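You operate a simulated robot arm through the tools that you are given. There is no shell and no other tool.

The job below is to be done with a simulated two-armed robot. You get a single attempt, and the scene is never put back.

## Task
Pick up the carton from the counter top with one hand, pass it to the other hand and put it on the mat on the cargo rack. Set down upright: carton.

The check looks at the end state, three seconds after you hand in, the way a careful person would. Anything else that was tipped, shoved, dropped, spilled or broken makes it a failure.

## Robot
Two 7-joint arms with three-finger grippers on one trunk, on a base that moves. Base frame: it is fixed to the floor where the robot stands at the start and does not move with it; the origin is under the middle of the robot, x ahead of it, y to its left, z up. Units: mm, rad, N and s.
The left shoulder is at the start at [14, 154, 1062], the right one opposite. With the tool pointing down near the work surface each hand reaches from about 100 to 600 mm from the robot's upright axis, wherever it stands, measured 20 degrees to its own side. Places, roughly: mat on the cargo rack (15x30 cm) [180, 1620, 800]. Payload 2.69 kg a hand.
The TCP of each hand is the grasp point between the finger pads, 29 mm short of the fingertips. In the tool frame z runs along the fingers and y along their closing line. The gripper opens to 120 mm; its body begins 78 mm behind the TCP.
Orientation is that of the tool frame in the base frame, as [roll, pitch, yaw] about the fixed x, y, z axes, in that order (R = Rz(yaw) Ry(pitch) Rx(roll)). With the fingers straight down and closing along the base's y, the tool's x points along the base's -x, its y along +y and its z along -z.

## Interface
- The arms move only by the tool arm_command. It takes "left_moves", "right_moves" or both (then of equal length, played together; a hand with none holds still); each is a list of rows, each an object (a shift or turn left out is 0, a gripper value left out holds the last) with "translation": the shift along the tool's x, y, z in units of 50 mm (1.0 is 50 mm), a list of three; "rotation": the turn, a rotation vector about the tool's x, y, z in units of 5 degrees (1.0 is 5 degrees), a list of three; "grip": the closure in counts, from 0 (fully open) to 255 (shut). In form: [{"translation": [tx, ty, tz], "rotation": [rx, ry, rz], "grip": grip}, ...]. A call has 1 to 20 rows; each row shifts and turns the commanded pose from where the row before left it, along the tool's axes as they then stand. A call with a number of a shift or a turn outside -1 to 1 is refused whole. Rows are played at 5 a second. More than 50 mm and 0.15 rad between two rows, or a gripper value outside its range, and nothing of the call is played. A pose out of reach is approached as far as the arm can. The call stops where the force on the tool passes 40 N (or 10 N more than at its start, if that is more) or the arm is blocked; 0.2 s more then pass. Each finger travels about 136.2 mm/s and halts on what it meets, pressing with about 26 N; the grip force reading is that of the motor and also rises with nothing between the fingers. The clock runs only during rows and for 0.2 s after the last one: add rows that do not move to give the fingers time. The reply holds the time, the measured pose of the TCP, the force on the tool along the base axes, the opening and the grip force, in the units named above and with some noise, with the torque about the TCP (base axes, N m) and any sound that the robot's microphone picked up, and new pictures: "views" is both (left out), scene, wrist or none (wrist: the cameras of the hands that moved).
- Cameras (640 x 400 px; columns grow to the right, rows downward): "scene" is now at [111.4, -18.4, 1233.9]; the picture's right is [-0.22, -0.98, 0.00], its down [-0.35, 0.08, -0.93] and it looks along [0.91, -0.21, -0.36] (base axes); focal length 235 px, centre (320, 200). "left" rides on the left gripper at [63, 0, -104] in its tool frame; the picture's right is [0.00, 1.00, 0.00], its down [-0.83, 0.00, -0.56] and it looks along [-0.56, 0.00, 0.83] (tool axes); focal length 275 px, centre (320, 200). "right" rides on the right gripper at [63, 0, -104] in its tool frame; the picture's right is [0.00, 1.00, 0.00], its down [-0.83, 0.00, -0.56] and it looks along [-0.56, 0.00, 0.83] (tool axes); focal length 275 px, centre (320, 200). There is no depth. A picture from a camera that has moved, and an enlarged one, comes with that camera's place and axes in the base frame and with its lens.
- move_column(by): moves the trunk up (or, below 0, down) by that many mm; the arms and the scene camera ride with it, the base frame stays. It gives what a move gives, with no picture.
- base_move(legs): drives the robot by 1 to 6 legs, each [ahead, left, turn to the left] in mm, mm and rad, along the robot's own axes; the way and the turn of a leg run together, so that a leg with both is an arc; at most 1500 mm and 3.142 rad a leg. The arms and the cameras ride along, it lands a little off, and it stops where it bumps. It gives what a move gives, and a new picture of the scene camera.
- pan_tilt(pan, tilt): turns the head with the scene camera to pan (to the left, within 1.396 rad either way) and tilt (down, from -0.506 to 1.204), counted from straight ahead of the robot (the tilt from the chest, where the trunk bows). It gives what a move gives, and a new picture of the scene camera.
- inspect(camera, box): a new picture of the part [left, top, right, bottom] of that camera's present view, enlarged. It takes no simulated time.
- job_done(): hands the job in; it is judged then, once.

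Places have to be worked out from the pictures, the camera data and where the tool is seen. Open the grippers and draw the arms clear of the work before you hand the job in, unless the task says otherwise.

The tools are called after "Emit:" by a JSON object that holds its "api" and its "payload". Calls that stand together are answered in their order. arm_command: Moves the arms, as the interface text tells. Its arguments: {"type":"object","properties":{"left_moves":{"type":"array"},"right_moves":{"type":"array"},"views":{"type":"string","enum":["both","scene","wrist","none"]}},"required":[]} The other tools are called the same way: move_column (by) moves the trunk up or down; base_move (legs) drives the base; pan_tilt (pan, tilt) turns the head that bears the scene camera; inspect (camera, box) takes an enlarged picture of a part of a camera's view; job_done () hands the job in.

At the start:

```text
clock: 0.0
left_eef_pos: [336.5, 71.5, 1122.7]
left_orientation: [3.141, 0.002, 3.141]
left_contact_force: [0.0, -0.7, 0.1]
left_torque: [-0.03, 0.0, 0.03]
left_grip_width: 120.1
left_grip_force: 0.0
right_eef_pos: [312.5, -260.9, 1167.5]
right_orientation: [-3.141, 0.0, -3.141]
right_contact_force: [0.2, 0.0, -0.3]
right_torque: [0.0, 0.02, 0.01]
right_grip_width: 119.8
right_grip_force: 0.1
trunk travel left (down, up): [-423.0, 15.0]
robot x, y, heading: [-3.3, -2.4, -0.003]
head pan, tilt (commanded): [-0.222, 0.372]
```

scene: 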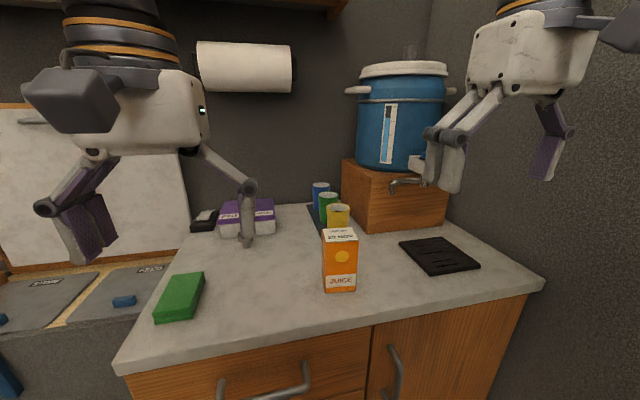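
right: 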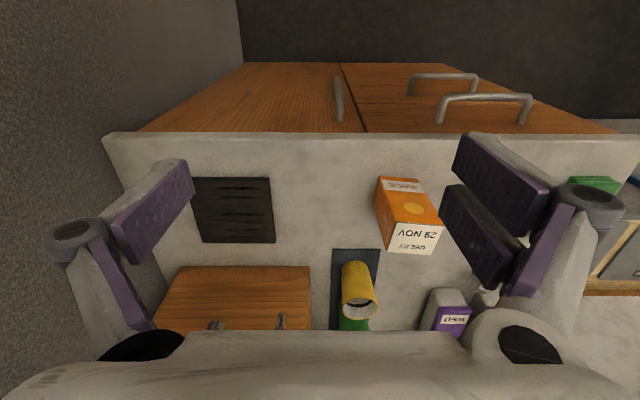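
left: 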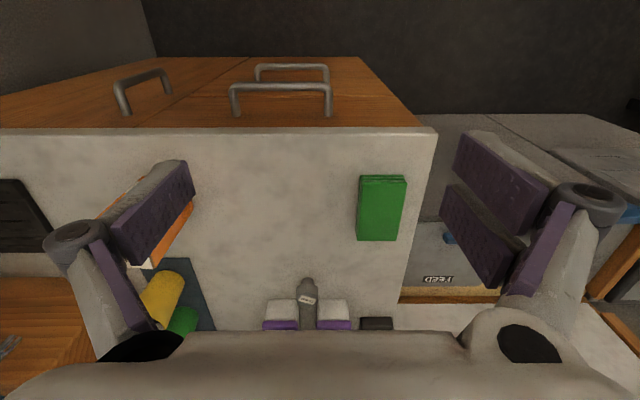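

I start by looking more closely at the carton and what stands round it. From both pictures its foot looks to be near [458, -139, 906].

Emit:
{"api": "inspect", "payload": {"camera": "scene", "box": [260, 170, 420, 310]}}

Emit:
{"api": "inspect", "payload": {"camera": "right", "box": [300, 150, 480, 340]}}

```text
2.86 times, centred on (340, 240) of scene
camera zoom: at [111.4, -18.4, 1233.9], right [-0.22, -0.98, 0.0], down [-0.35, 0.08, -0.93], along [0.91, -0.21, -0.36], focal length 671 px, centre (263, 86)
```

zoom: 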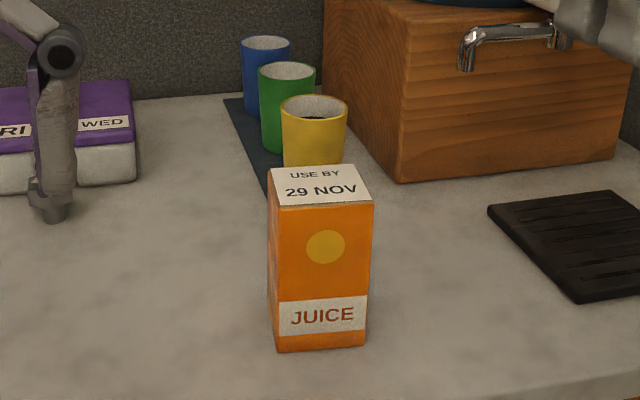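

```text
2.11 times, centred on (390, 245) of right
camera zoom: at [248.0, -260.7, 1270.9], right [0.0, 1.0, 0.0], down [0.83, 0.0, 0.56], along [0.56, 0.0, -0.83], focal length 580 px, centre (173, 105)
```

zoom: 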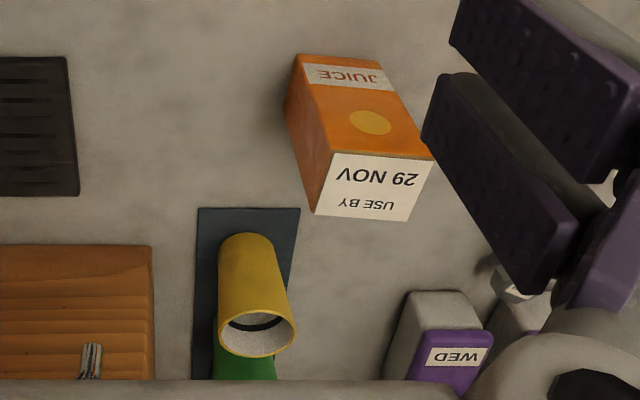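

The carton measures about 62 x 55 x 100 mm, with its middle near [487, -142] and turned about -7 degrees. Next I check the shape of the grippers, since the hand-over depends on it.

Emit:
{"api": "inspect", "payload": {"camera": "scene", "box": [0, 0, 280, 270]}}

Emit:
{"api": "inspect", "payload": {"camera": "scene", "box": [400, 0, 640, 220]}}

Emit:
{"api": "inspect", "payload": {"camera": "left", "box": [0, 100, 640, 400]}}

```text
1.48 times, centred on (140, 135) of scene
camera zoom: at [111.4, -18.4, 1233.9], right [-0.22, -0.98, 0.0], down [-0.35, 0.08, -0.93], along [0.91, -0.21, -0.36], focal length 348 px, centre (587, 296)
```

zoom: 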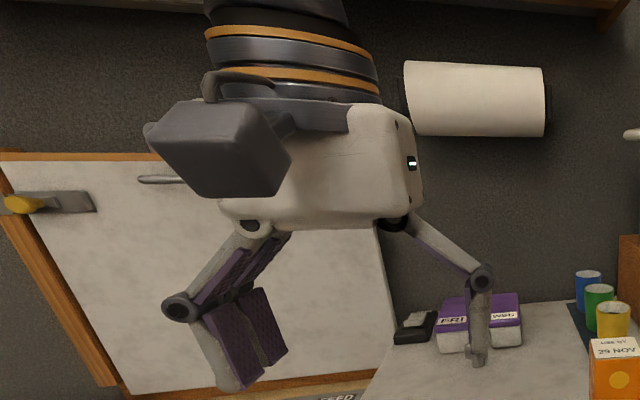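

```text
1.82 times, centred on (520, 110) of scene
camera zoom: at [111.4, -18.4, 1233.9], right [-0.22, -0.98, 0.0], down [-0.35, 0.08, -0.93], along [0.91, -0.21, -0.36], focal length 427 px, centre (-44, 364)
```

zoom: 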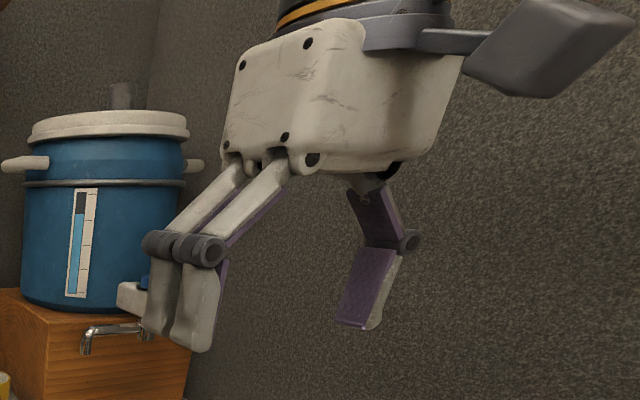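

```text
1.00 times, centred on (320, 250) of left (not enlarged: the box is as wide or as high as the picture)
camera zoom: at [271.6, 70.9, 1226.9], right [0.0, 1.0, 0.0], down [0.83, 0.0, 0.56], along [0.56, 0.0, -0.83], focal length 275 px, centre (320, 150)
```

zoom: 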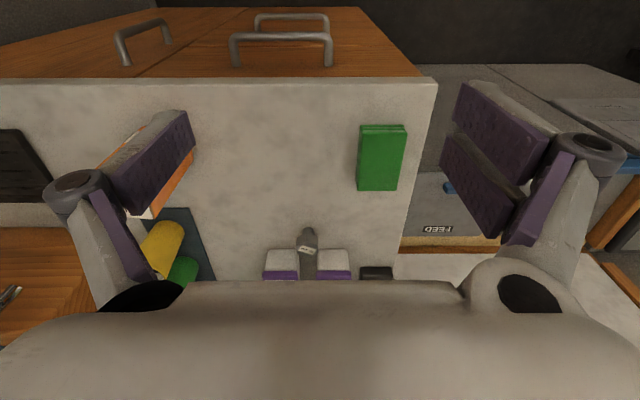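

The fingers sit as one opposite a pair, and the camera box sticks out on the tool's +x side. I now turn the head to the left to see the cargo rack and the way there.

Emit:
{"api": "pan_tilt", "payload": {"pan": 1.396, "tilt": 0.4}}

```text
clock: 1.7
left_eef_pos: [336.1, 70.8, 1121.1]
left_orientation: [3.141, 0.0, 3.14]
left_contact_force: [0.2, 0.2, -1.0]
left_torque: [-0.03, -0.03, -0.01]
left_grip_width: 120.0
left_grip_force: 0.2
right_eef_pos: [311.7, -259.5, 1168.6]
right_orientation: [3.142, -0.001, 3.141]
right_contact_force: [0.2, 0.6, -0.3]
right_torque: [0.01, -0.05, -0.01]
right_grip_width: 120.0
right_grip_force: 0.1
trunk travel left (down, up): [-423.0, 15.0]
robot x, y, heading: [-0.2, 1.2, 0.004]
head pan, tilt (commanded): [1.396, 0.4]
camera scene: at [36.9, 93.3, 1231.3], right [0.98, -0.17, 0.0], down [-0.07, -0.38, -0.92], along [0.16, 0.91, -0.39], focal length 235 px, centre (320, 200)
```

scene: 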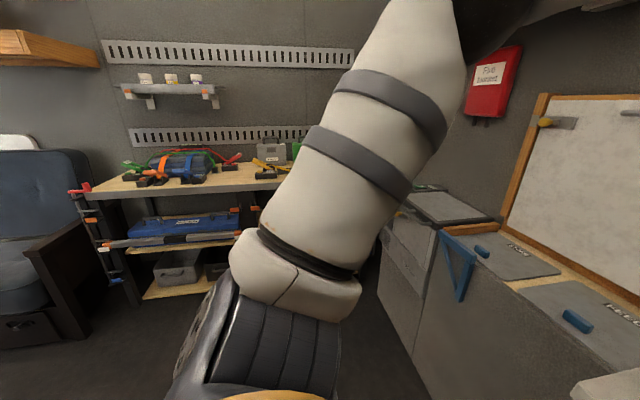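

The rack shows up as the shelf unit past the left arm; its mat end is hidden by that arm. I turn the head back toward the carton before I move the right hand.

Emit:
{"api": "pan_tilt", "payload": {"pan": -0.22, "tilt": 0.45}}

Emit:
{"api": "arm_command", "payload": {"right_moves": [{"translation": [-0.66, 0.14, 0.15], "grip": 0}, {"translation": [-0.66, 0.14, 0.15]}, {"translation": [-0.66, 0.14, 0.15]}, {"translation": [-0.66, 0.14, 0.15]}, {"translation": [-0.66, 0.14, 0.15]}, {"rotation": [0, 0, -1]}, {"rotation": [0, 0, -1]}, {"rotation": [0, 0, -1]}, {"rotation": [0, 0, -1]}, {"rotation": [0, 0, -1]}, {"rotation": [0, 0, -1]}, {"rotation": [0, 0, -1]}, {"rotation": [0, 0, -1]}, {"rotation": [0, 0, -1]}, {"rotation": [0, 0, -1]}], "views": "both"}}

```text
clock: 3.4
left_eef_pos: [336.0, 70.8, 1121.8]
left_orientation: [-3.141, 0.004, 3.14]
left_contact_force: [-0.8, 0.2, 0.2]
left_torque: [0.04, 0.01, 0.05]
left_grip_width: 119.9
left_grip_force: 0.1
right_eef_pos: [311.4, -259.9, 1167.0]
right_orientation: [3.141, 0.0, 3.141]
right_contact_force: [0.7, 0.0, -0.1]
right_torque: [-0.02, -0.03, 0.01]
right_grip_width: 120.0
right_grip_force: 0.1
trunk travel left (down, up): [-423.0, 15.0]
robot x, y, heading: [2.3, -3.3, -0.001]
head pan, tilt (commanded): [-0.22, 0.45]
camera scene: at [110.5, -17.9, 1226.7], right [-0.22, -0.98, 0.0], down [-0.42, 0.09, -0.9], along [0.88, -0.2, -0.44], focal length 235 px, centre (320, 200)
```

scene: 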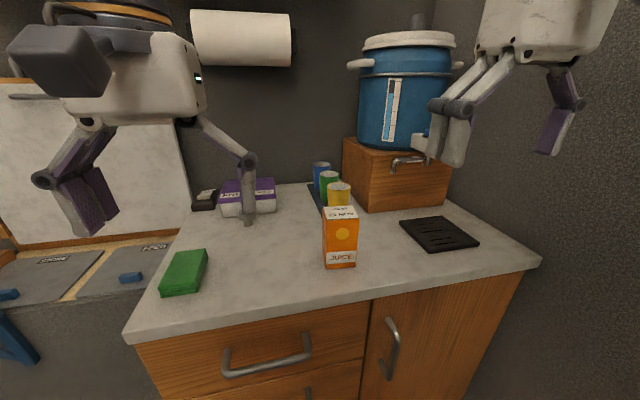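

```text
clock: 6.6
left_eef_pos: [336.2, 71.9, 1122.5]
left_orientation: [-3.139, 0.001, -3.141]
left_contact_force: [-1.3, -0.1, 0.7]
left_torque: [-0.01, 0.0, -0.01]
left_grip_width: 120.1
left_grip_force: 0.0
right_eef_pos: [477.1, -224.1, 1130.3]
right_orientation: [3.141, 0.0, -2.268]
right_contact_force: [0.1, -0.6, 0.6]
right_torque: [0.02, 0.0, -0.01]
right_grip_width: 120.1
right_grip_force: 0.0
trunk travel left (down, up): [-423.0, 15.0]
robot x, y, heading: [0.9, 1.3, -0.004]
head pan, tilt (commanded): [-0.22, 0.45]
camera scene: at [110.5, -17.9, 1226.7], right [-0.22, -0.98, 0.0], down [-0.42, 0.09, -0.9], along [0.88, -0.2, -0.44], focal length 235 px, centre (320, 200)
camera right: at [435.9, -273.5, 1233.8], right [-0.77, 0.64, 0.0], down [0.53, 0.64, 0.56], along [0.36, 0.43, -0.83], focal length 275 px, centre (320, 200)
```

scene: 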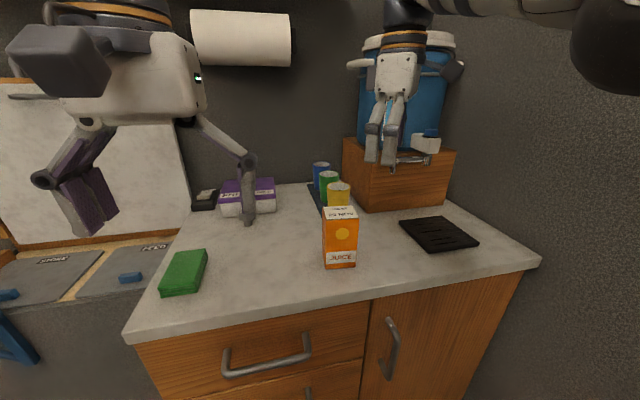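
right: 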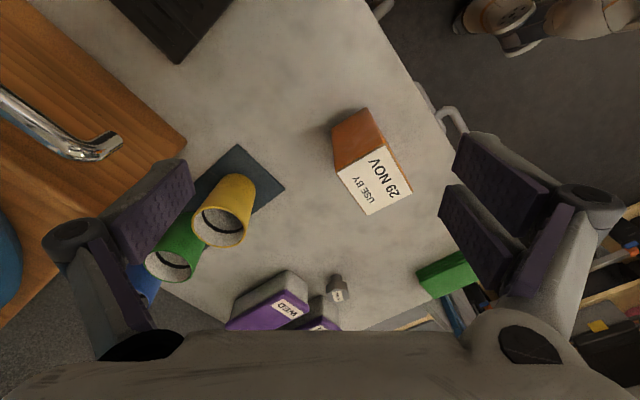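

The right hand is in place and turned by 50 degrees. I take a closer look at the carton's top to get its exact turn and middle.

Emit:
{"api": "inspect", "payload": {"camera": "right", "box": [300, 80, 460, 240]}}

```text
2.50 times, centred on (380, 160) of right
camera zoom: at [435.9, -273.5, 1233.8], right [-0.77, 0.64, 0.0], down [0.53, 0.64, 0.56], along [0.36, 0.43, -0.83], focal length 688 px, centre (170, 300)
```

zoom: 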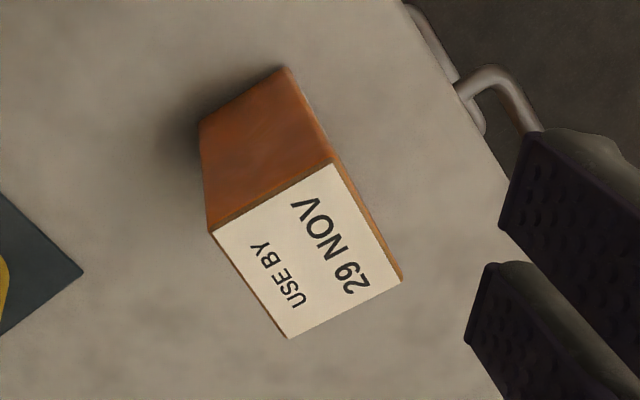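

The carton comes out at about 57 x 48 x 110 mm, middle [479, -143], turned -5.4 degrees, on a counter at z of about 907. I finish the yaw and tilt the right hand 35 degrees so that it points left and down, with its camera away from where the left hand will come.

Emit:
{"api": "arm_command", "payload": {"right_moves": [{"rotation": [0, 0, -1]}, {"rotation": [0, 0, -1]}, {"rotation": [0, 0, -1]}, {"rotation": [0, 0, -1]}, {"rotation": [0, 0, -1]}, {"rotation": [0, 0, -1]}, {"rotation": [0, 0, -0.92]}, {"rotation": [0, -1, 0]}, {"rotation": [0, -1, 0]}, {"rotation": [0, -1, 0]}, {"rotation": [0, -1, 0]}, {"rotation": [0, -1, 0]}, {"rotation": [0, -1, 0]}, {"rotation": [0, -1, 0]}], "views": "both"}}

```text
clock: 9.6
left_eef_pos: [336.1, 71.0, 1122.8]
left_orientation: [3.14, 0.003, 3.142]
left_contact_force: [-1.3, -0.4, 0.8]
left_torque: [-0.01, 0.01, 0.01]
left_grip_width: 119.8
left_grip_force: 0.0
right_eef_pos: [477.6, -224.8, 1130.4]
right_orientation: [3.14, 0.611, -1.664]
right_contact_force: [-0.3, -0.4, 0.0]
right_torque: [0.02, -0.03, -0.01]
right_grip_width: 120.1
right_grip_force: 0.1
trunk travel left (down, up): [-423.0, 15.0]
robot x, y, heading: [-1.3, -1.9, -0.001]
head pan, tilt (commanded): [-0.22, 0.45]
camera scene: at [110.5, -18.3, 1226.6], right [-0.22, -0.98, 0.0], down [-0.42, 0.1, -0.9], along [0.88, -0.2, -0.44], focal length 235 px, centre (320, 200)
camera right: at [465.8, -336.4, 1178.6], right [-1.0, 0.09, 0.0], down [0.03, 0.36, 0.93], along [0.09, 0.93, -0.36], focal length 275 px, centre (320, 200)
```

scene: 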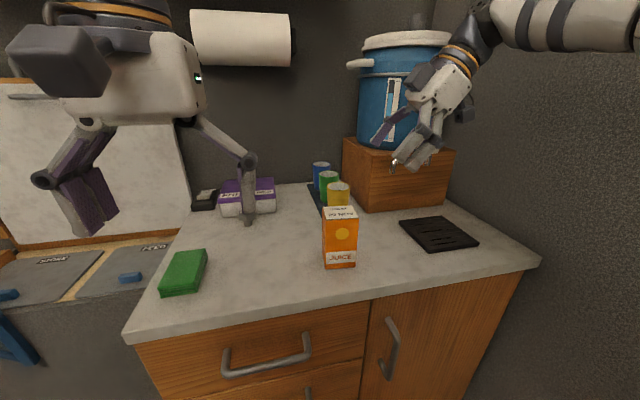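
right: 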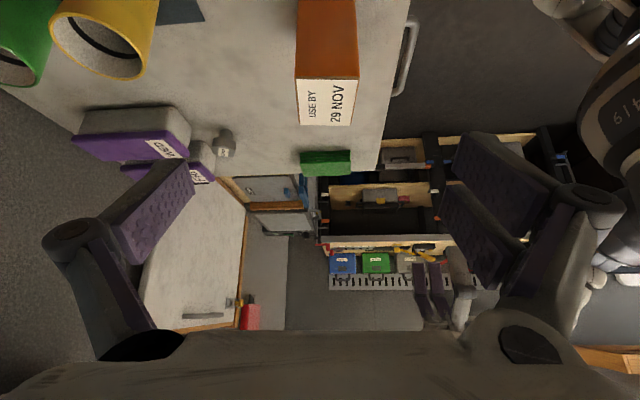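

The tilted pose was reached with no contact. I now line up along the approach axis and go part of the way in, about 55 mm short of the grasp.

Emit:
{"api": "arm_command", "payload": {"right_moves": [{"translation": [0.174, 0.062, 0.45]}, {"translation": [0.174, 0.062, 0.45]}, {"translation": [0, 0, 0.45]}, {"translation": [0, 0, 0.45]}], "views": "both"}}

```text
clock: 10.6
left_eef_pos: [336.5, 70.8, 1121.8]
left_orientation: [3.141, 0.001, 3.14]
left_contact_force: [0.9, -0.3, -0.1]
left_torque: [0.01, 0.03, 0.01]
left_grip_width: 120.1
left_grip_force: 0.0
right_eef_pos: [473.5, -187.3, 1047.3]
right_orientation: [3.141, 0.611, -1.664]
right_contact_force: [0.0, -0.4, 0.1]
right_torque: [0.01, 0.0, 0.0]
right_grip_width: 119.9
right_grip_force: 0.1
trunk travel left (down, up): [-423.0, 15.0]
robot x, y, heading: [-1.3, -1.8, 0.001]
head pan, tilt (commanded): [-0.22, 0.45]
camera scene: at [110.7, -17.9, 1226.6], right [-0.22, -0.98, 0.0], down [-0.42, 0.09, -0.9], along [0.88, -0.2, -0.44], focal length 235 px, centre (320, 200)
camera right: at [462.8, -299.0, 1095.6], right [-1.0, 0.09, 0.0], down [0.03, 0.36, 0.93], along [0.09, 0.93, -0.36], focal length 275 px, centre (320, 200)
```

scene: 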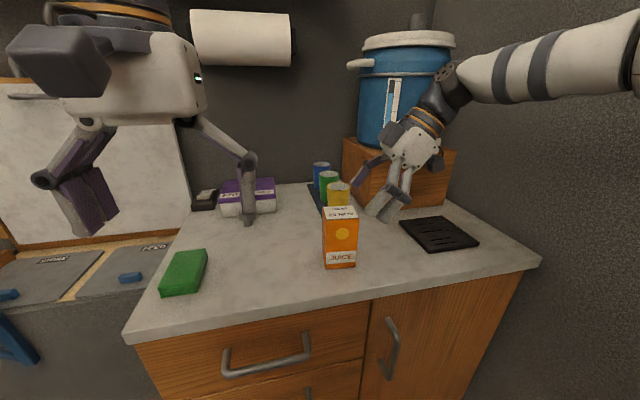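
right: 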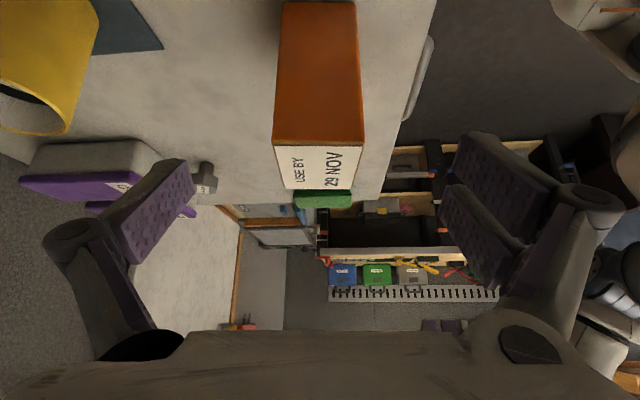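

The carton is centred between the fingers in the wrist view, and its edges run parallel to the fingers. I go in the last 55 mm along the axis.

Emit:
{"api": "arm_command", "payload": {"right_moves": [{"translation": [0, 0, 0.37]}, {"translation": [0, 0, 0.37]}, {"translation": [0, 0, 0.36]}, {}], "views": "both"}}

```text
clock: 11.6
left_eef_pos: [336.8, 71.0, 1123.2]
left_orientation: [-3.14, 0.0, 3.141]
left_contact_force: [-1.0, 0.4, -0.2]
left_torque: [-0.01, 0.04, 0.01]
left_grip_width: 119.8
left_grip_force: 0.0
right_eef_pos: [477.6, -154.4, 1002.2]
right_orientation: [3.141, 0.612, -1.666]
right_contact_force: [-0.3, -0.3, 0.4]
right_torque: [0.02, -0.01, 0.01]
right_grip_width: 119.6
right_grip_force: 0.0
trunk travel left (down, up): [-423.0, 15.0]
robot x, y, heading: [-2.9, 0.0, 0.001]
head pan, tilt (commanded): [-0.22, 0.45]
camera scene: at [110.3, -18.0, 1226.7], right [-0.22, -0.98, 0.0], down [-0.42, 0.1, -0.9], along [0.88, -0.2, -0.44], focal length 235 px, centre (320, 200)
camera right: at [466.2, -266.1, 1049.8], right [-1.0, 0.09, 0.0], down [0.03, 0.36, 0.93], along [0.09, 0.93, -0.36], focal length 275 px, centre (320, 200)
```

scene: 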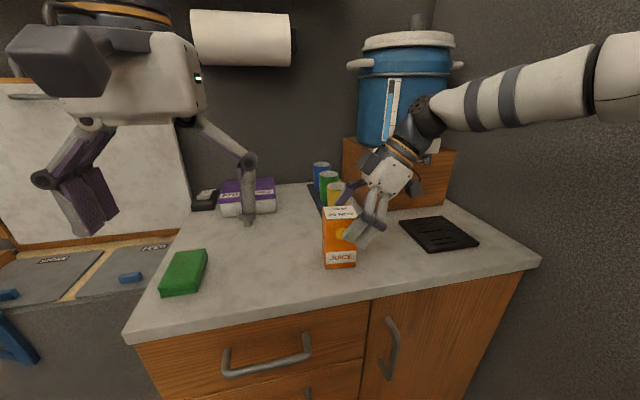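
right: 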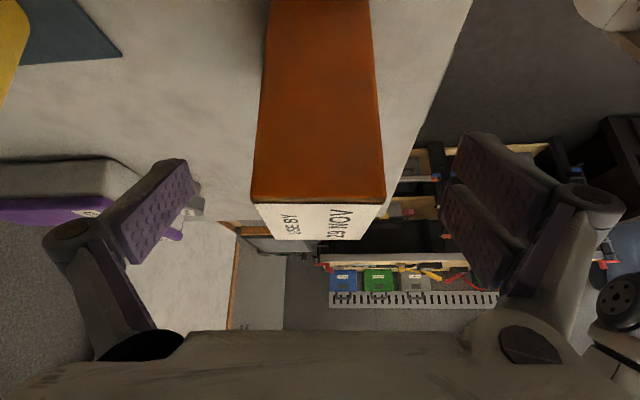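

The hand is at the grasp pose with the carton centred between the pads and no contact force. I close the gripper and hold to let the fingers settle.

Emit:
{"api": "arm_command", "payload": {"right_moves": [{"grip": 255}, {}, {}, {}, {}], "views": "both"}}

```text
clock: 12.8
left_eef_pos: [336.6, 71.1, 1123.0]
left_orientation: [3.141, 0.002, 3.141]
left_contact_force: [0.7, -0.2, -0.1]
left_torque: [0.0, 0.02, -0.01]
left_grip_width: 119.8
left_grip_force: 0.0
right_eef_pos: [477.3, -154.4, 1003.0]
right_orientation: [-3.14, 0.611, -1.664]
right_contact_force: [1.4, -1.6, 5.6]
right_torque: [0.09, 0.0, 0.0]
right_grip_width: 51.6
right_grip_force: 26.5
trunk travel left (down, up): [-423.0, 15.0]
robot x, y, heading: [-1.6, 1.2, -0.002]
head pan, tilt (commanded): [-0.22, 0.45]
camera scene: at [110.3, -18.0, 1226.8], right [-0.22, -0.98, 0.0], down [-0.42, 0.1, -0.9], along [0.88, -0.2, -0.44], focal length 235 px, centre (320, 200)
camera right: at [466.3, -266.2, 1050.5], right [-1.0, 0.09, 0.0], down [0.03, 0.36, 0.93], along [0.09, 0.93, -0.36], focal length 275 px, centre (320, 200)
```

scene: 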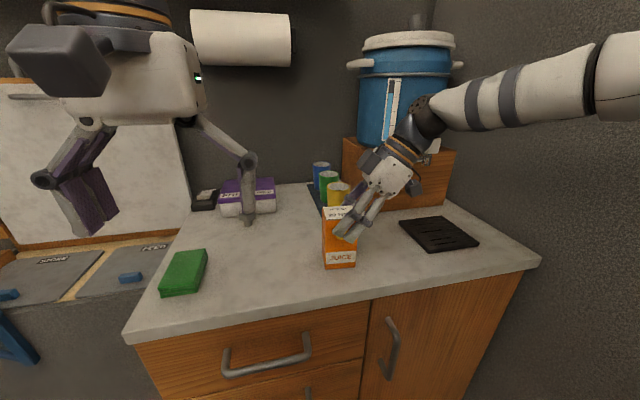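
right: 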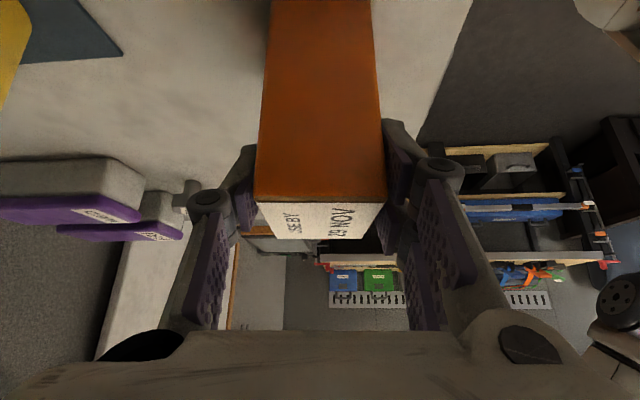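

The grip holds at 51.6 mm width with 26 N. I lift straight up 30 mm, slowly, and read the weight.

Emit:
{"api": "arm_command", "payload": {"right_moves": [{"translation": [-0.115, 0, -0.164]}, {"translation": [-0.115, 0, -0.164]}, {"translation": [-0.115, 0, -0.164]}, {}], "views": "both"}}

```text
clock: 13.8
left_eef_pos: [336.3, 70.4, 1122.2]
left_orientation: [3.141, 0.001, 3.141]
left_contact_force: [0.9, -0.7, -0.6]
left_torque: [0.02, 0.02, -0.01]
left_grip_width: 120.0
left_grip_force: 0.1
right_eef_pos: [477.1, -155.9, 1030.9]
right_orientation: [3.141, 0.612, -1.663]
right_contact_force: [-0.6, -0.4, 0.6]
right_torque: [0.05, -0.05, 0.0]
right_grip_width: 51.4
right_grip_force: 25.7
trunk travel left (down, up): [-423.0, 15.0]
robot x, y, heading: [3.8, -2.4, 0.003]
head pan, tilt (commanded): [-0.22, 0.45]
camera scene: at [110.4, -18.0, 1226.7], right [-0.22, -0.98, 0.0], down [-0.42, 0.1, -0.9], along [0.88, -0.2, -0.44], focal length 235 px, centre (320, 200)
camera right: at [467.1, -266.8, 1079.8], right [-1.0, 0.09, 0.0], down [0.03, 0.36, 0.93], along [0.09, 0.93, -0.36], focal length 275 px, centre (320, 200)
```

scene: 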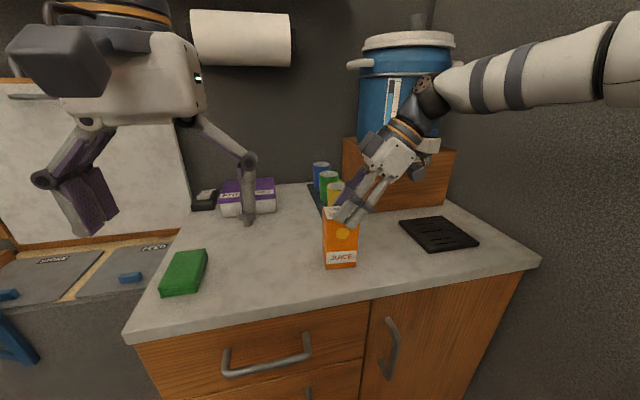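
right: 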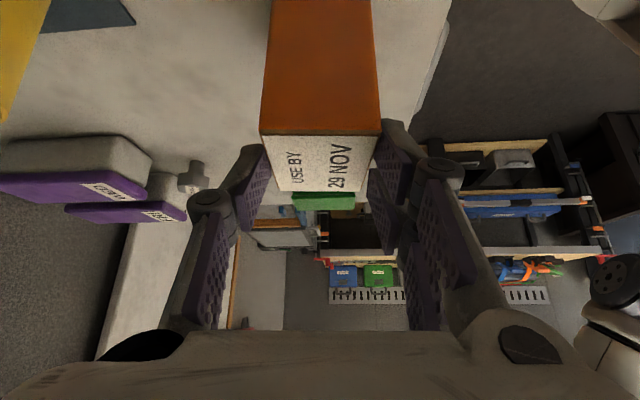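

The carton did not come along: in the wrist view its top edge moved by 65 rows while the hand rose, so it slid through the pads and still stands on the counter. I look at the contact closely before trying again.

Emit:
{"api": "inspect", "payload": {"camera": "scene", "box": [290, 120, 460, 290]}}

Emit:
{"api": "inspect", "payload": {"camera": "right", "box": [180, 60, 480, 260]}}

```text
2.35 times, centred on (375, 205) of scene
camera zoom: at [110.4, -18.0, 1226.7], right [-0.22, -0.98, 0.0], down [-0.42, 0.1, -0.9], along [0.88, -0.2, -0.44], focal length 553 px, centre (191, 188)
```

zoom: 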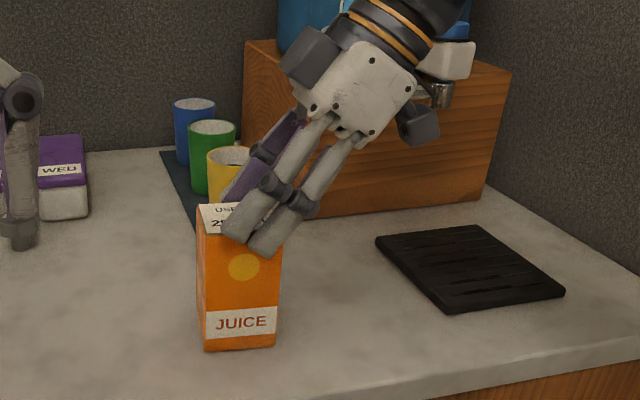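

```text
2.00 times, centred on (330, 160) of right
camera zoom: at [467.1, -266.8, 1079.8], right [-1.0, 0.09, 0.0], down [0.03, 0.36, 0.93], along [0.09, 0.93, -0.36], focal length 551 px, centre (300, 280)
```

zoom: 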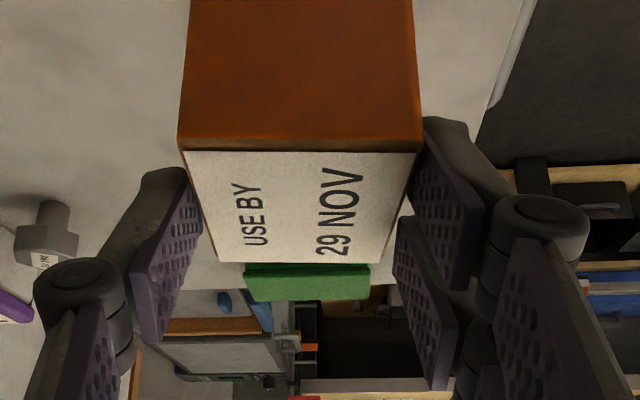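

The pads were flat on the carton's upper part, so the friction seems too small for a fast pull, or the carton is heavy. I open, go back down to the same place and grip again, then lift in tiny steps and read the force.

Emit:
{"api": "arm_command", "payload": {"right_moves": [{"grip": 0}, {}, {}, {"translation": [0.115, 0, 0.164]}, {"translation": [0.115, 0, 0.164]}, {"translation": [0.115, 0, 0.164]}, {}], "views": "both"}}

```text
clock: 15.4
left_eef_pos: [335.1, 70.7, 1122.7]
left_orientation: [-3.141, 0.003, 3.141]
left_contact_force: [-0.2, 0.4, 0.1]
left_torque: [0.03, 0.0, -0.01]
left_grip_width: 120.2
left_grip_force: 0.0
right_eef_pos: [478.2, -156.1, 1000.7]
right_orientation: [-3.141, 0.611, -1.664]
right_contact_force: [-0.2, 0.4, 0.1]
right_torque: [-0.01, 0.02, 0.02]
right_grip_width: 119.8
right_grip_force: 0.1
trunk travel left (down, up): [-423.0, 15.0]
robot x, y, heading: [1.6, -3.3, -0.001]
head pan, tilt (commanded): [-0.22, 0.45]
camera scene: at [110.4, -17.9, 1226.7], right [-0.22, -0.98, 0.0], down [-0.42, 0.09, -0.9], along [0.88, -0.2, -0.44], focal length 235 px, centre (320, 200)
camera right: at [466.2, -267.2, 1049.6], right [-1.0, 0.09, 0.0], down [0.03, 0.36, 0.93], along [0.09, 0.93, -0.36], focal length 275 px, centre (320, 200)
```

scene: 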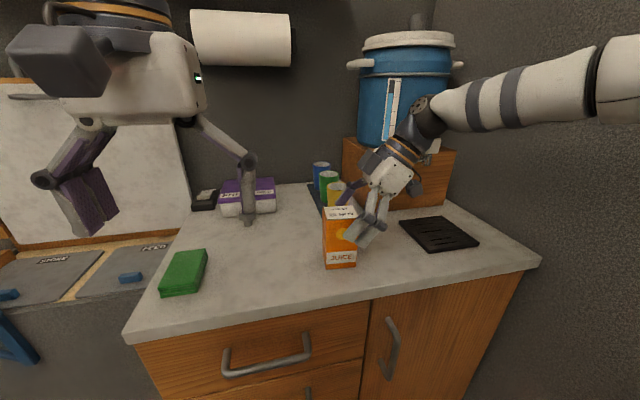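
right: 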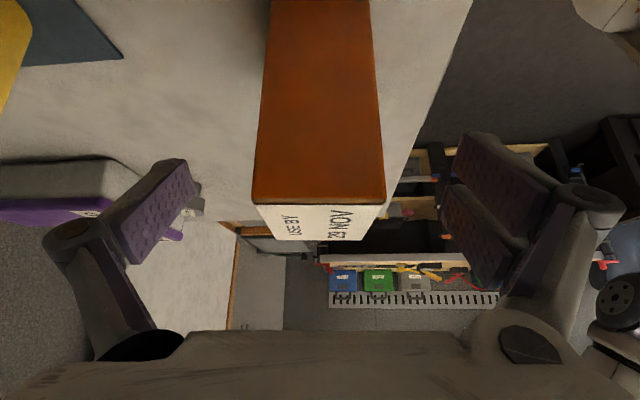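

The carton still stands unmoved in the same place. I close again and then lift by only 4 mm to read the pull.

Emit:
{"api": "arm_command", "payload": {"right_moves": [{"grip": 255}, {}, {}, {}], "views": "none"}}

Emit:
{"api": "arm_command", "payload": {"right_moves": [{"translation": [-0.046, 0, -0.066]}], "views": "none"}}

Emit:
{"api": "arm_command", "payload": {"right_moves": [{"translation": [-0.046, 0, -0.066]}], "views": "both"}}

```text
clock: 16.4
left_eef_pos: [337.2, 72.1, 1123.0]
left_orientation: [3.141, 0.002, 3.141]
left_contact_force: [0.7, -0.1, 0.7]
left_torque: [0.0, 0.02, -0.01]
left_grip_width: 120.0
left_grip_force: 0.2
right_eef_pos: [477.1, -155.7, 1002.2]
right_orientation: [-3.139, 0.613, -1.666]
right_contact_force: [1.3, -1.9, 5.7]
right_torque: [0.09, 0.03, 0.0]
right_grip_width: 51.6
right_grip_force: 25.7
trunk travel left (down, up): [-423.0, 15.0]
robot x, y, heading: [-2.0, 0.7, -0.003]
head pan, tilt (commanded): [-0.22, 0.45]
```

```text
clock: 16.8
left_eef_pos: [335.9, 70.9, 1120.7]
left_orientation: [-3.141, -0.001, -3.141]
left_contact_force: [0.3, 0.3, 0.1]
left_torque: [-0.01, -0.04, -0.03]
left_grip_width: 120.1
left_grip_force: 0.0
right_eef_pos: [478.0, -156.3, 1004.7]
right_orientation: [3.137, 0.608, -1.667]
right_contact_force: [-0.4, -0.5, -3.6]
right_torque: [-0.05, -0.02, -0.02]
right_grip_width: 51.6
right_grip_force: 26.3
trunk travel left (down, up): [-423.0, 15.0]
robot x, y, heading: [1.3, 0.4, -0.004]
head pan, tilt (commanded): [-0.22, 0.45]
```

```text
clock: 17.2
left_eef_pos: [336.5, 71.2, 1121.8]
left_orientation: [3.14, 0.001, 3.141]
left_contact_force: [0.5, 0.4, 0.1]
left_torque: [-0.01, 0.0, -0.01]
left_grip_width: 119.8
left_grip_force: 0.1
right_eef_pos: [477.0, -155.0, 1010.1]
right_orientation: [3.141, 0.61, -1.667]
right_contact_force: [-0.1, -0.1, -3.5]
right_torque: [-0.07, 0.02, 0.01]
right_grip_width: 51.8
right_grip_force: 26.2
trunk travel left (down, up): [-423.0, 15.0]
robot x, y, heading: [-5.2, -2.5, -0.001]
head pan, tilt (commanded): [-0.22, 0.45]
camera scene: at [110.7, -18.0, 1226.6], right [-0.22, -0.98, 0.0], down [-0.42, 0.1, -0.9], along [0.88, -0.2, -0.44], focal length 235 px, centre (320, 200)
camera right: at [466.1, -266.4, 1057.6], right [-1.0, 0.09, 0.0], down [0.03, 0.36, 0.93], along [0.09, 0.93, -0.36], focal length 275 px, centre (320, 200)
```

scene: 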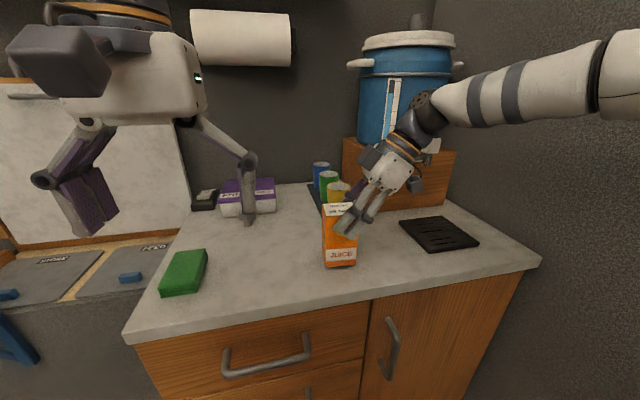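
right: 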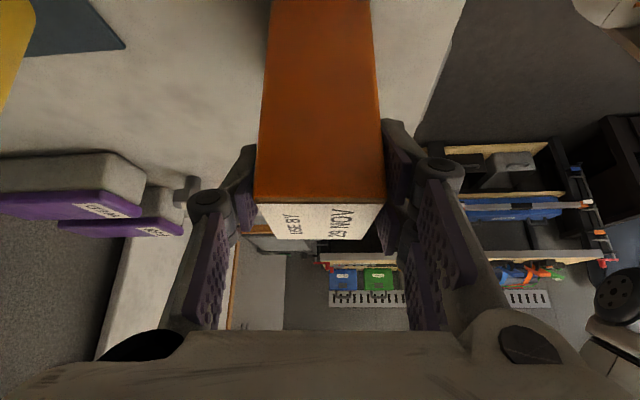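

This time the carton came up with the hand: the pull is a steady 3.5 N and the top edge stayed at row 200. I keep lifting in small steps and watch for slip.

Emit:
{"api": "arm_command", "payload": {"right_moves": [{"translation": [-0.046, 0, -0.066]}, {}, {"translation": [-0.046, 0, -0.066]}, {}], "views": "both"}}

```text
clock: 18.2
left_eef_pos: [336.9, 70.7, 1121.2]
left_orientation: [3.141, 0.0, 3.141]
left_contact_force: [0.3, -0.4, -1.0]
left_torque: [0.02, 0.01, 0.02]
left_grip_width: 120.1
left_grip_force: 0.1
right_eef_pos: [478.1, -154.8, 1016.5]
right_orientation: [3.141, 0.611, -1.665]
right_contact_force: [0.0, -1.3, -3.2]
right_torque: [-0.02, 0.01, -0.02]
right_grip_width: 51.9
right_grip_force: 25.5
trunk travel left (down, up): [-423.0, 15.0]
robot x, y, heading: [-2.2, -0.8, 0.0]
head pan, tilt (commanded): [-0.22, 0.45]
camera scene: at [110.8, -18.1, 1226.6], right [-0.22, -0.98, 0.0], down [-0.42, 0.1, -0.9], along [0.88, -0.2, -0.44], focal length 235 px, centre (320, 200)
camera right: at [465.9, -265.9, 1065.1], right [-1.0, 0.09, 0.0], down [0.03, 0.36, 0.93], along [0.09, 0.93, -0.36], focal length 275 px, centre (320, 200)
```

scene: 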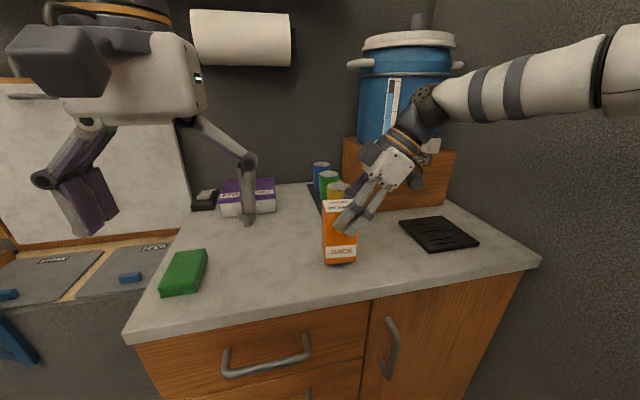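
right: 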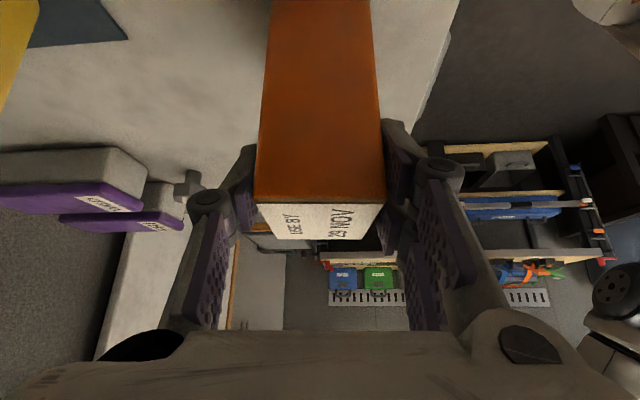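

The carton hangs 14 mm clear with no slip. Since the fast lift slipped, I go on with 4 mm rows.

Emit:
{"api": "arm_command", "payload": {"right_moves": [{"translation": [-0.046, 0, -0.066]}, {"translation": [-0.046, 0, -0.066]}, {"translation": [-0.046, 0, -0.066]}, {"translation": [-0.046, 0, -0.066]}, {"translation": [-0.046, 0, -0.066]}, {"translation": [-0.046, 0, -0.066]}, {}], "views": "both"}}

```text
clock: 19.8
left_eef_pos: [336.8, 72.1, 1122.6]
left_orientation: [-3.141, 0.0, 3.141]
left_contact_force: [0.5, -0.5, -0.1]
left_torque: [-0.01, 0.0, 0.0]
left_grip_width: 120.1
left_grip_force: 0.1
right_eef_pos: [477.5, -154.7, 1041.4]
right_orientation: [3.14, 0.611, -1.664]
right_contact_force: [-0.1, 0.4, -4.0]
right_torque: [-0.04, 0.01, -0.01]
right_grip_width: 51.5
right_grip_force: 26.1
trunk travel left (down, up): [-423.0, 15.0]
robot x, y, heading: [-0.5, 1.0, -0.004]
head pan, tilt (commanded): [-0.22, 0.45]
camera scene: at [110.7, -18.0, 1226.6], right [-0.22, -0.98, 0.0], down [-0.42, 0.1, -0.9], along [0.88, -0.2, -0.44], focal length 235 px, centre (320, 200)
camera right: at [465.8, -266.5, 1089.5], right [-1.0, 0.09, 0.0], down [0.03, 0.36, 0.93], along [0.09, 0.93, -0.36], focal length 275 px, centre (320, 200)
```

scene: 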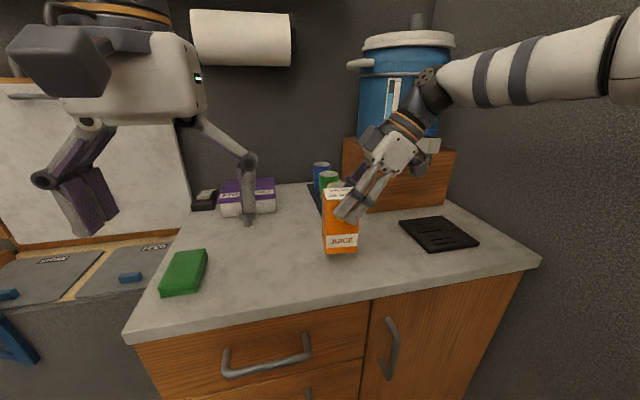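
right: 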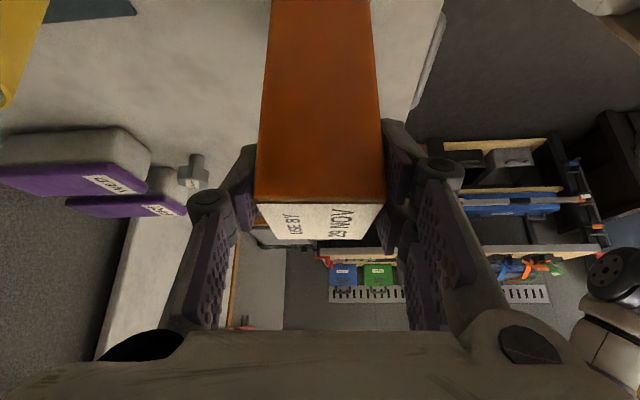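

The grip holds steady at 4 N with no slip. While the right hand waits, I turn the left hand so that it closes front-to-back (95 degrees of yaw), in a clear place.

Emit:
{"api": "arm_command", "payload": {"left_moves": [{"translation": [0, 0.5, -0.4], "grip": 0}, {"translation": [0, 0.5, -0.4]}, {"rotation": [0, 0, 1]}, {"rotation": [0, 0, 1]}, {"rotation": [0, 0, 1]}, {"rotation": [0, 0, 1]}, {"rotation": [0, 0, 1]}, {"rotation": [0, 0, 1]}, {"rotation": [0, 0, 1]}, {"rotation": [0, 0, 1]}, {"rotation": [0, 0, 1]}, {"rotation": [0, 0, 1]}, {"rotation": [0, 0, 1]}, {"rotation": [0, 0, 1]}, {"rotation": [0, 0, 1]}, {"rotation": [0, 0, 1]}, {"rotation": [0, 0, 1]}, {"rotation": [0, 0, 1]}, {"rotation": [0, 0, 1]}, {"rotation": [0, 0, 1]}], "views": "both"}}

```text
clock: 24.0
left_eef_pos: [335.2, 120.9, 1162.9]
left_orientation: [3.141, 0.0, 1.57]
left_contact_force: [-0.6, -0.3, -0.9]
left_torque: [0.02, -0.01, 0.02]
left_grip_width: 120.0
left_grip_force: 0.1
right_eef_pos: [477.6, -154.2, 1041.1]
right_orientation: [3.141, 0.612, -1.666]
right_contact_force: [0.5, 0.9, -3.5]
right_torque: [-0.05, 0.0, 0.02]
right_grip_width: 51.7
right_grip_force: 26.0
trunk travel left (down, up): [-423.0, 15.0]
robot x, y, heading: [-0.3, -0.9, 0.002]
head pan, tilt (commanded): [-0.22, 0.45]
camera scene: at [110.7, -18.0, 1226.6], right [-0.22, -0.98, 0.0], down [-0.42, 0.1, -0.9], along [0.88, -0.2, -0.44], focal length 235 px, centre (320, 200)
camera left: at [334.4, 183.7, 1267.0], right [1.0, -0.01, 0.0], down [-0.01, -0.83, 0.56], along [0.0, -0.56, -0.83], focal length 275 px, centre (320, 200)
```

scene: 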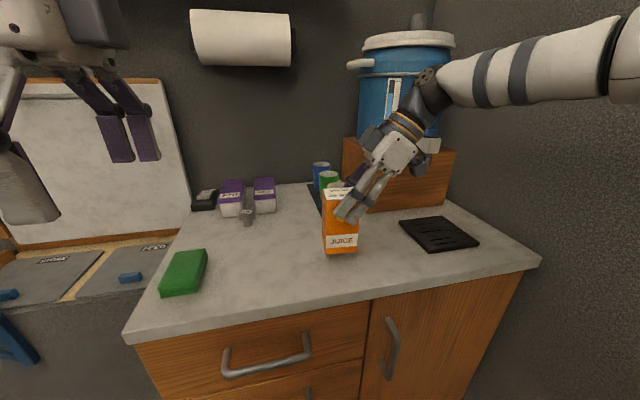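
left: 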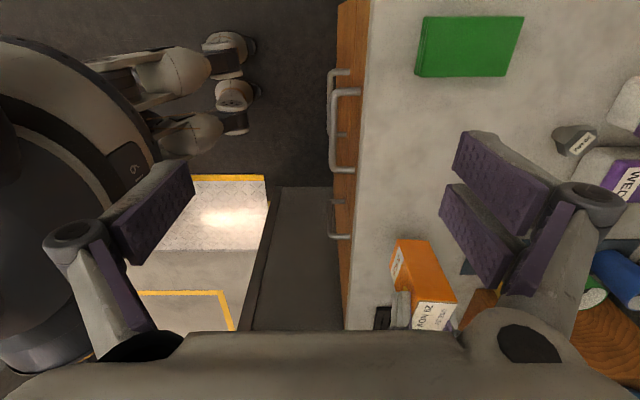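

The left hand now closes front-to-back and shows the carton in its view. I add the last 5.4 degrees and tilt it 50 degrees to point right and down, in place.

Emit:
{"api": "arm_command", "payload": {"left_moves": [{"rotation": [0, 0, 1]}, {"rotation": [0, 0, 0.08]}, {"rotation": [0, -1, 0]}, {"rotation": [0, -1, 0]}, {"rotation": [0, -1, 0]}, {"rotation": [0, -1, 0]}, {"rotation": [0, -1, 0]}, {"rotation": [0, -1, 0]}, {"rotation": [0, -1, 0]}, {"rotation": [0, -1, 0]}, {"rotation": [0, -1, 0]}, {"rotation": [0, -1, 0]}, {}], "views": "both"}}

```text
clock: 26.8
left_eef_pos: [336.8, 120.7, 1162.5]
left_orientation: [3.138, 0.871, 1.474]
left_contact_force: [-1.0, 0.1, 0.2]
left_torque: [0.02, -0.03, 0.0]
left_grip_width: 119.9
left_grip_force: 0.1
right_eef_pos: [476.5, -154.1, 1040.5]
right_orientation: [3.141, 0.611, -1.666]
right_contact_force: [-0.5, 0.7, -3.8]
right_torque: [-0.09, -0.02, 0.04]
right_grip_width: 51.9
right_grip_force: 26.2
trunk travel left (down, up): [-423.0, 15.0]
robot x, y, heading: [0.5, 2.7, 0.001]
head pan, tilt (commanded): [-0.22, 0.45]
camera scene: at [110.6, -18.2, 1226.7], right [-0.22, -0.98, 0.0], down [-0.42, 0.1, -0.9], along [0.88, -0.2, -0.44], focal length 235 px, centre (320, 200)
camera left: at [347.0, 240.7, 1182.2], right [1.0, -0.1, 0.0], down [-0.02, -0.11, 0.99], along [-0.1, -0.99, -0.11], focal length 275 px, centre (320, 200)
```

scene: 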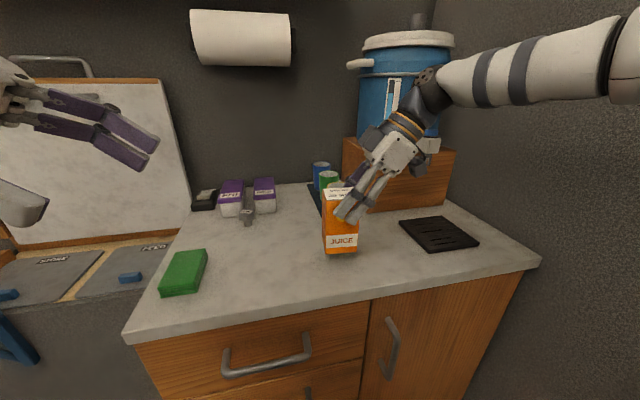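
left: 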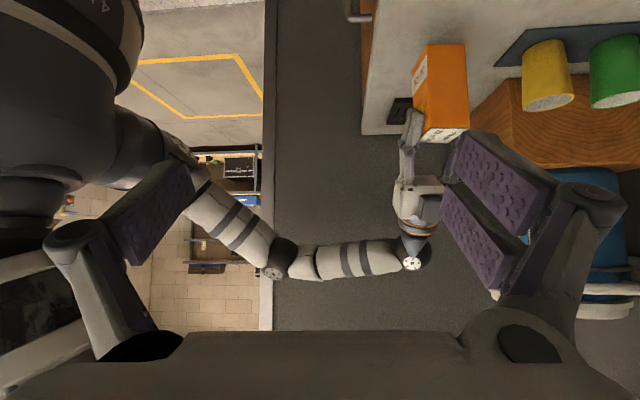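

Both hand poses work so far. I carry the carton slowly toward the middle and up, about 4.5 mm a row, first half of the way.

Emit:
{"api": "arm_command", "payload": {"right_moves": [{"translation": [-0.05, 0.02, -0.004]}, {"translation": [-0.0841, 0.0321, -0.0067]}, {"translation": [-0.0841, 0.0321, -0.0067]}, {"translation": [-0.0841, 0.0321, -0.0067]}, {"translation": [-0.0841, 0.0321, -0.0067]}, {"translation": [-0.0841, 0.0321, -0.0067]}, {"translation": [-0.0841, 0.0321, -0.0067]}, {"translation": [-0.0841, 0.0321, -0.0067]}, {"translation": [-0.0841, 0.0321, -0.0067]}, {"translation": [-0.0841, 0.0321, -0.0067]}, {"translation": [-0.0841, 0.0321, -0.0067]}, {"translation": [-0.0841, 0.0321, -0.0067]}, {"translation": [-0.0841, 0.0321, -0.0067]}, {"translation": [-0.0841, 0.0321, -0.0067]}, {"translation": [-0.0841, 0.0321, -0.0067]}, {"translation": [-0.0341, 0.012, -0.0027]}, {}], "views": "both"}}

```text
clock: 30.4
left_eef_pos: [336.5, 121.2, 1163.2]
left_orientation: [3.14, 0.874, 1.475]
left_contact_force: [0.2, -0.2, -0.3]
left_torque: [-0.01, -0.01, -0.01]
left_grip_width: 119.7
left_grip_force: 0.0
right_eef_pos: [458.9, -104.1, 1081.1]
right_orientation: [-3.141, 0.61, -1.664]
right_contact_force: [0.2, -0.1, -2.9]
right_torque: [-0.09, 0.0, -0.01]
right_grip_width: 51.5
right_grip_force: 25.7
trunk travel left (down, up): [-423.0, 15.0]
robot x, y, heading: [-2.4, 0.5, -0.002]
head pan, tilt (commanded): [-0.22, 0.45]
camera scene: at [110.7, -18.0, 1226.6], right [-0.22, -0.98, 0.0], down [-0.42, 0.1, -0.9], along [0.88, -0.2, -0.44], focal length 235 px, centre (320, 200)
camera right: at [447.6, -216.0, 1129.5], right [-1.0, 0.09, 0.0], down [0.03, 0.36, 0.93], along [0.09, 0.93, -0.36], focal length 275 px, centre (320, 200)
```

scene: 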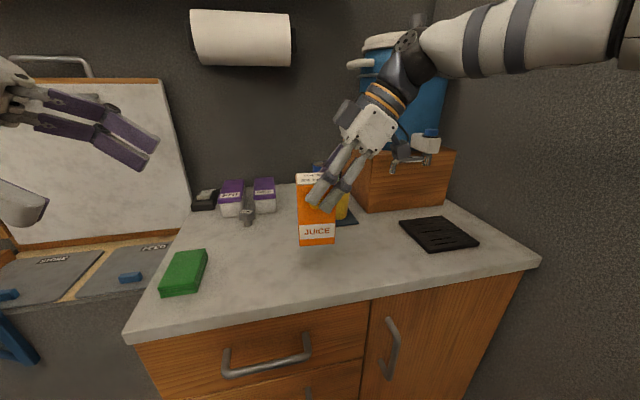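
right: 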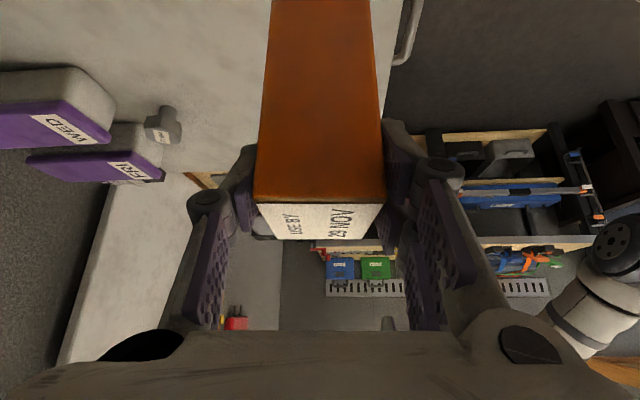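

No slip (top edge still at row 200, pull about 3 N). I carry it the second half of the way.

Emit:
{"api": "arm_command", "payload": {"right_moves": [{"translation": [-0.05, 0.02, -0.004]}, {"translation": [-0.0841, 0.0321, -0.0067]}, {"translation": [-0.0841, 0.0321, -0.0067]}, {"translation": [-0.0841, 0.0321, -0.0067]}, {"translation": [-0.0841, 0.0321, -0.0067]}, {"translation": [-0.0841, 0.0321, -0.0067]}, {"translation": [-0.0841, 0.0321, -0.0067]}, {"translation": [-0.0841, 0.0321, -0.0067]}, {"translation": [-0.0841, 0.0321, -0.0067]}, {"translation": [-0.0841, 0.0321, -0.0067]}, {"translation": [-0.0841, 0.0321, -0.0067]}, {"translation": [-0.0841, 0.0321, -0.0067]}, {"translation": [-0.0841, 0.0321, -0.0067]}, {"translation": [-0.0841, 0.0321, -0.0067]}, {"translation": [-0.0841, 0.0321, -0.0067]}, {"translation": [-0.0341, 0.012, -0.0027]}, {}], "views": "both"}}

```text
clock: 34.0
left_eef_pos: [337.4, 121.5, 1163.4]
left_orientation: [3.141, 0.873, 1.476]
left_contact_force: [0.6, 0.0, -0.1]
left_torque: [0.0, 0.03, -0.01]
left_grip_width: 120.0
left_grip_force: 0.1
right_eef_pos: [439.6, -53.7, 1121.1]
right_orientation: [-3.14, 0.611, -1.666]
right_contact_force: [-0.2, 0.4, -3.7]
right_torque: [-0.05, 0.0, -0.04]
right_grip_width: 51.8
right_grip_force: 26.5
trunk travel left (down, up): [-423.0, 15.0]
robot x, y, heading: [1.2, 2.4, -0.001]
head pan, tilt (commanded): [-0.22, 0.45]
camera scene: at [110.7, -18.0, 1226.6], right [-0.22, -0.98, 0.0], down [-0.42, 0.1, -0.9], along [0.88, -0.2, -0.44], focal length 235 px, centre (320, 200)
camera right: at [428.5, -165.3, 1169.1], right [-1.0, 0.09, 0.0], down [0.03, 0.36, 0.93], along [0.09, 0.93, -0.36], focal length 275 px, centre (320, 200)
```

scene: 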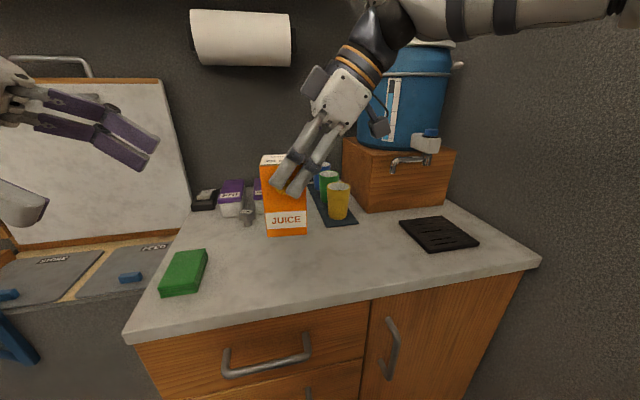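
right: 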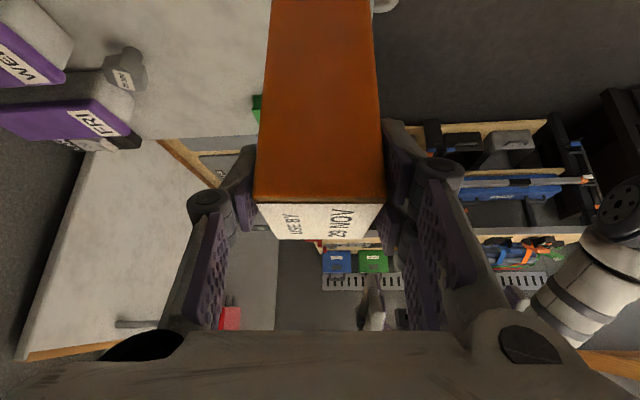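

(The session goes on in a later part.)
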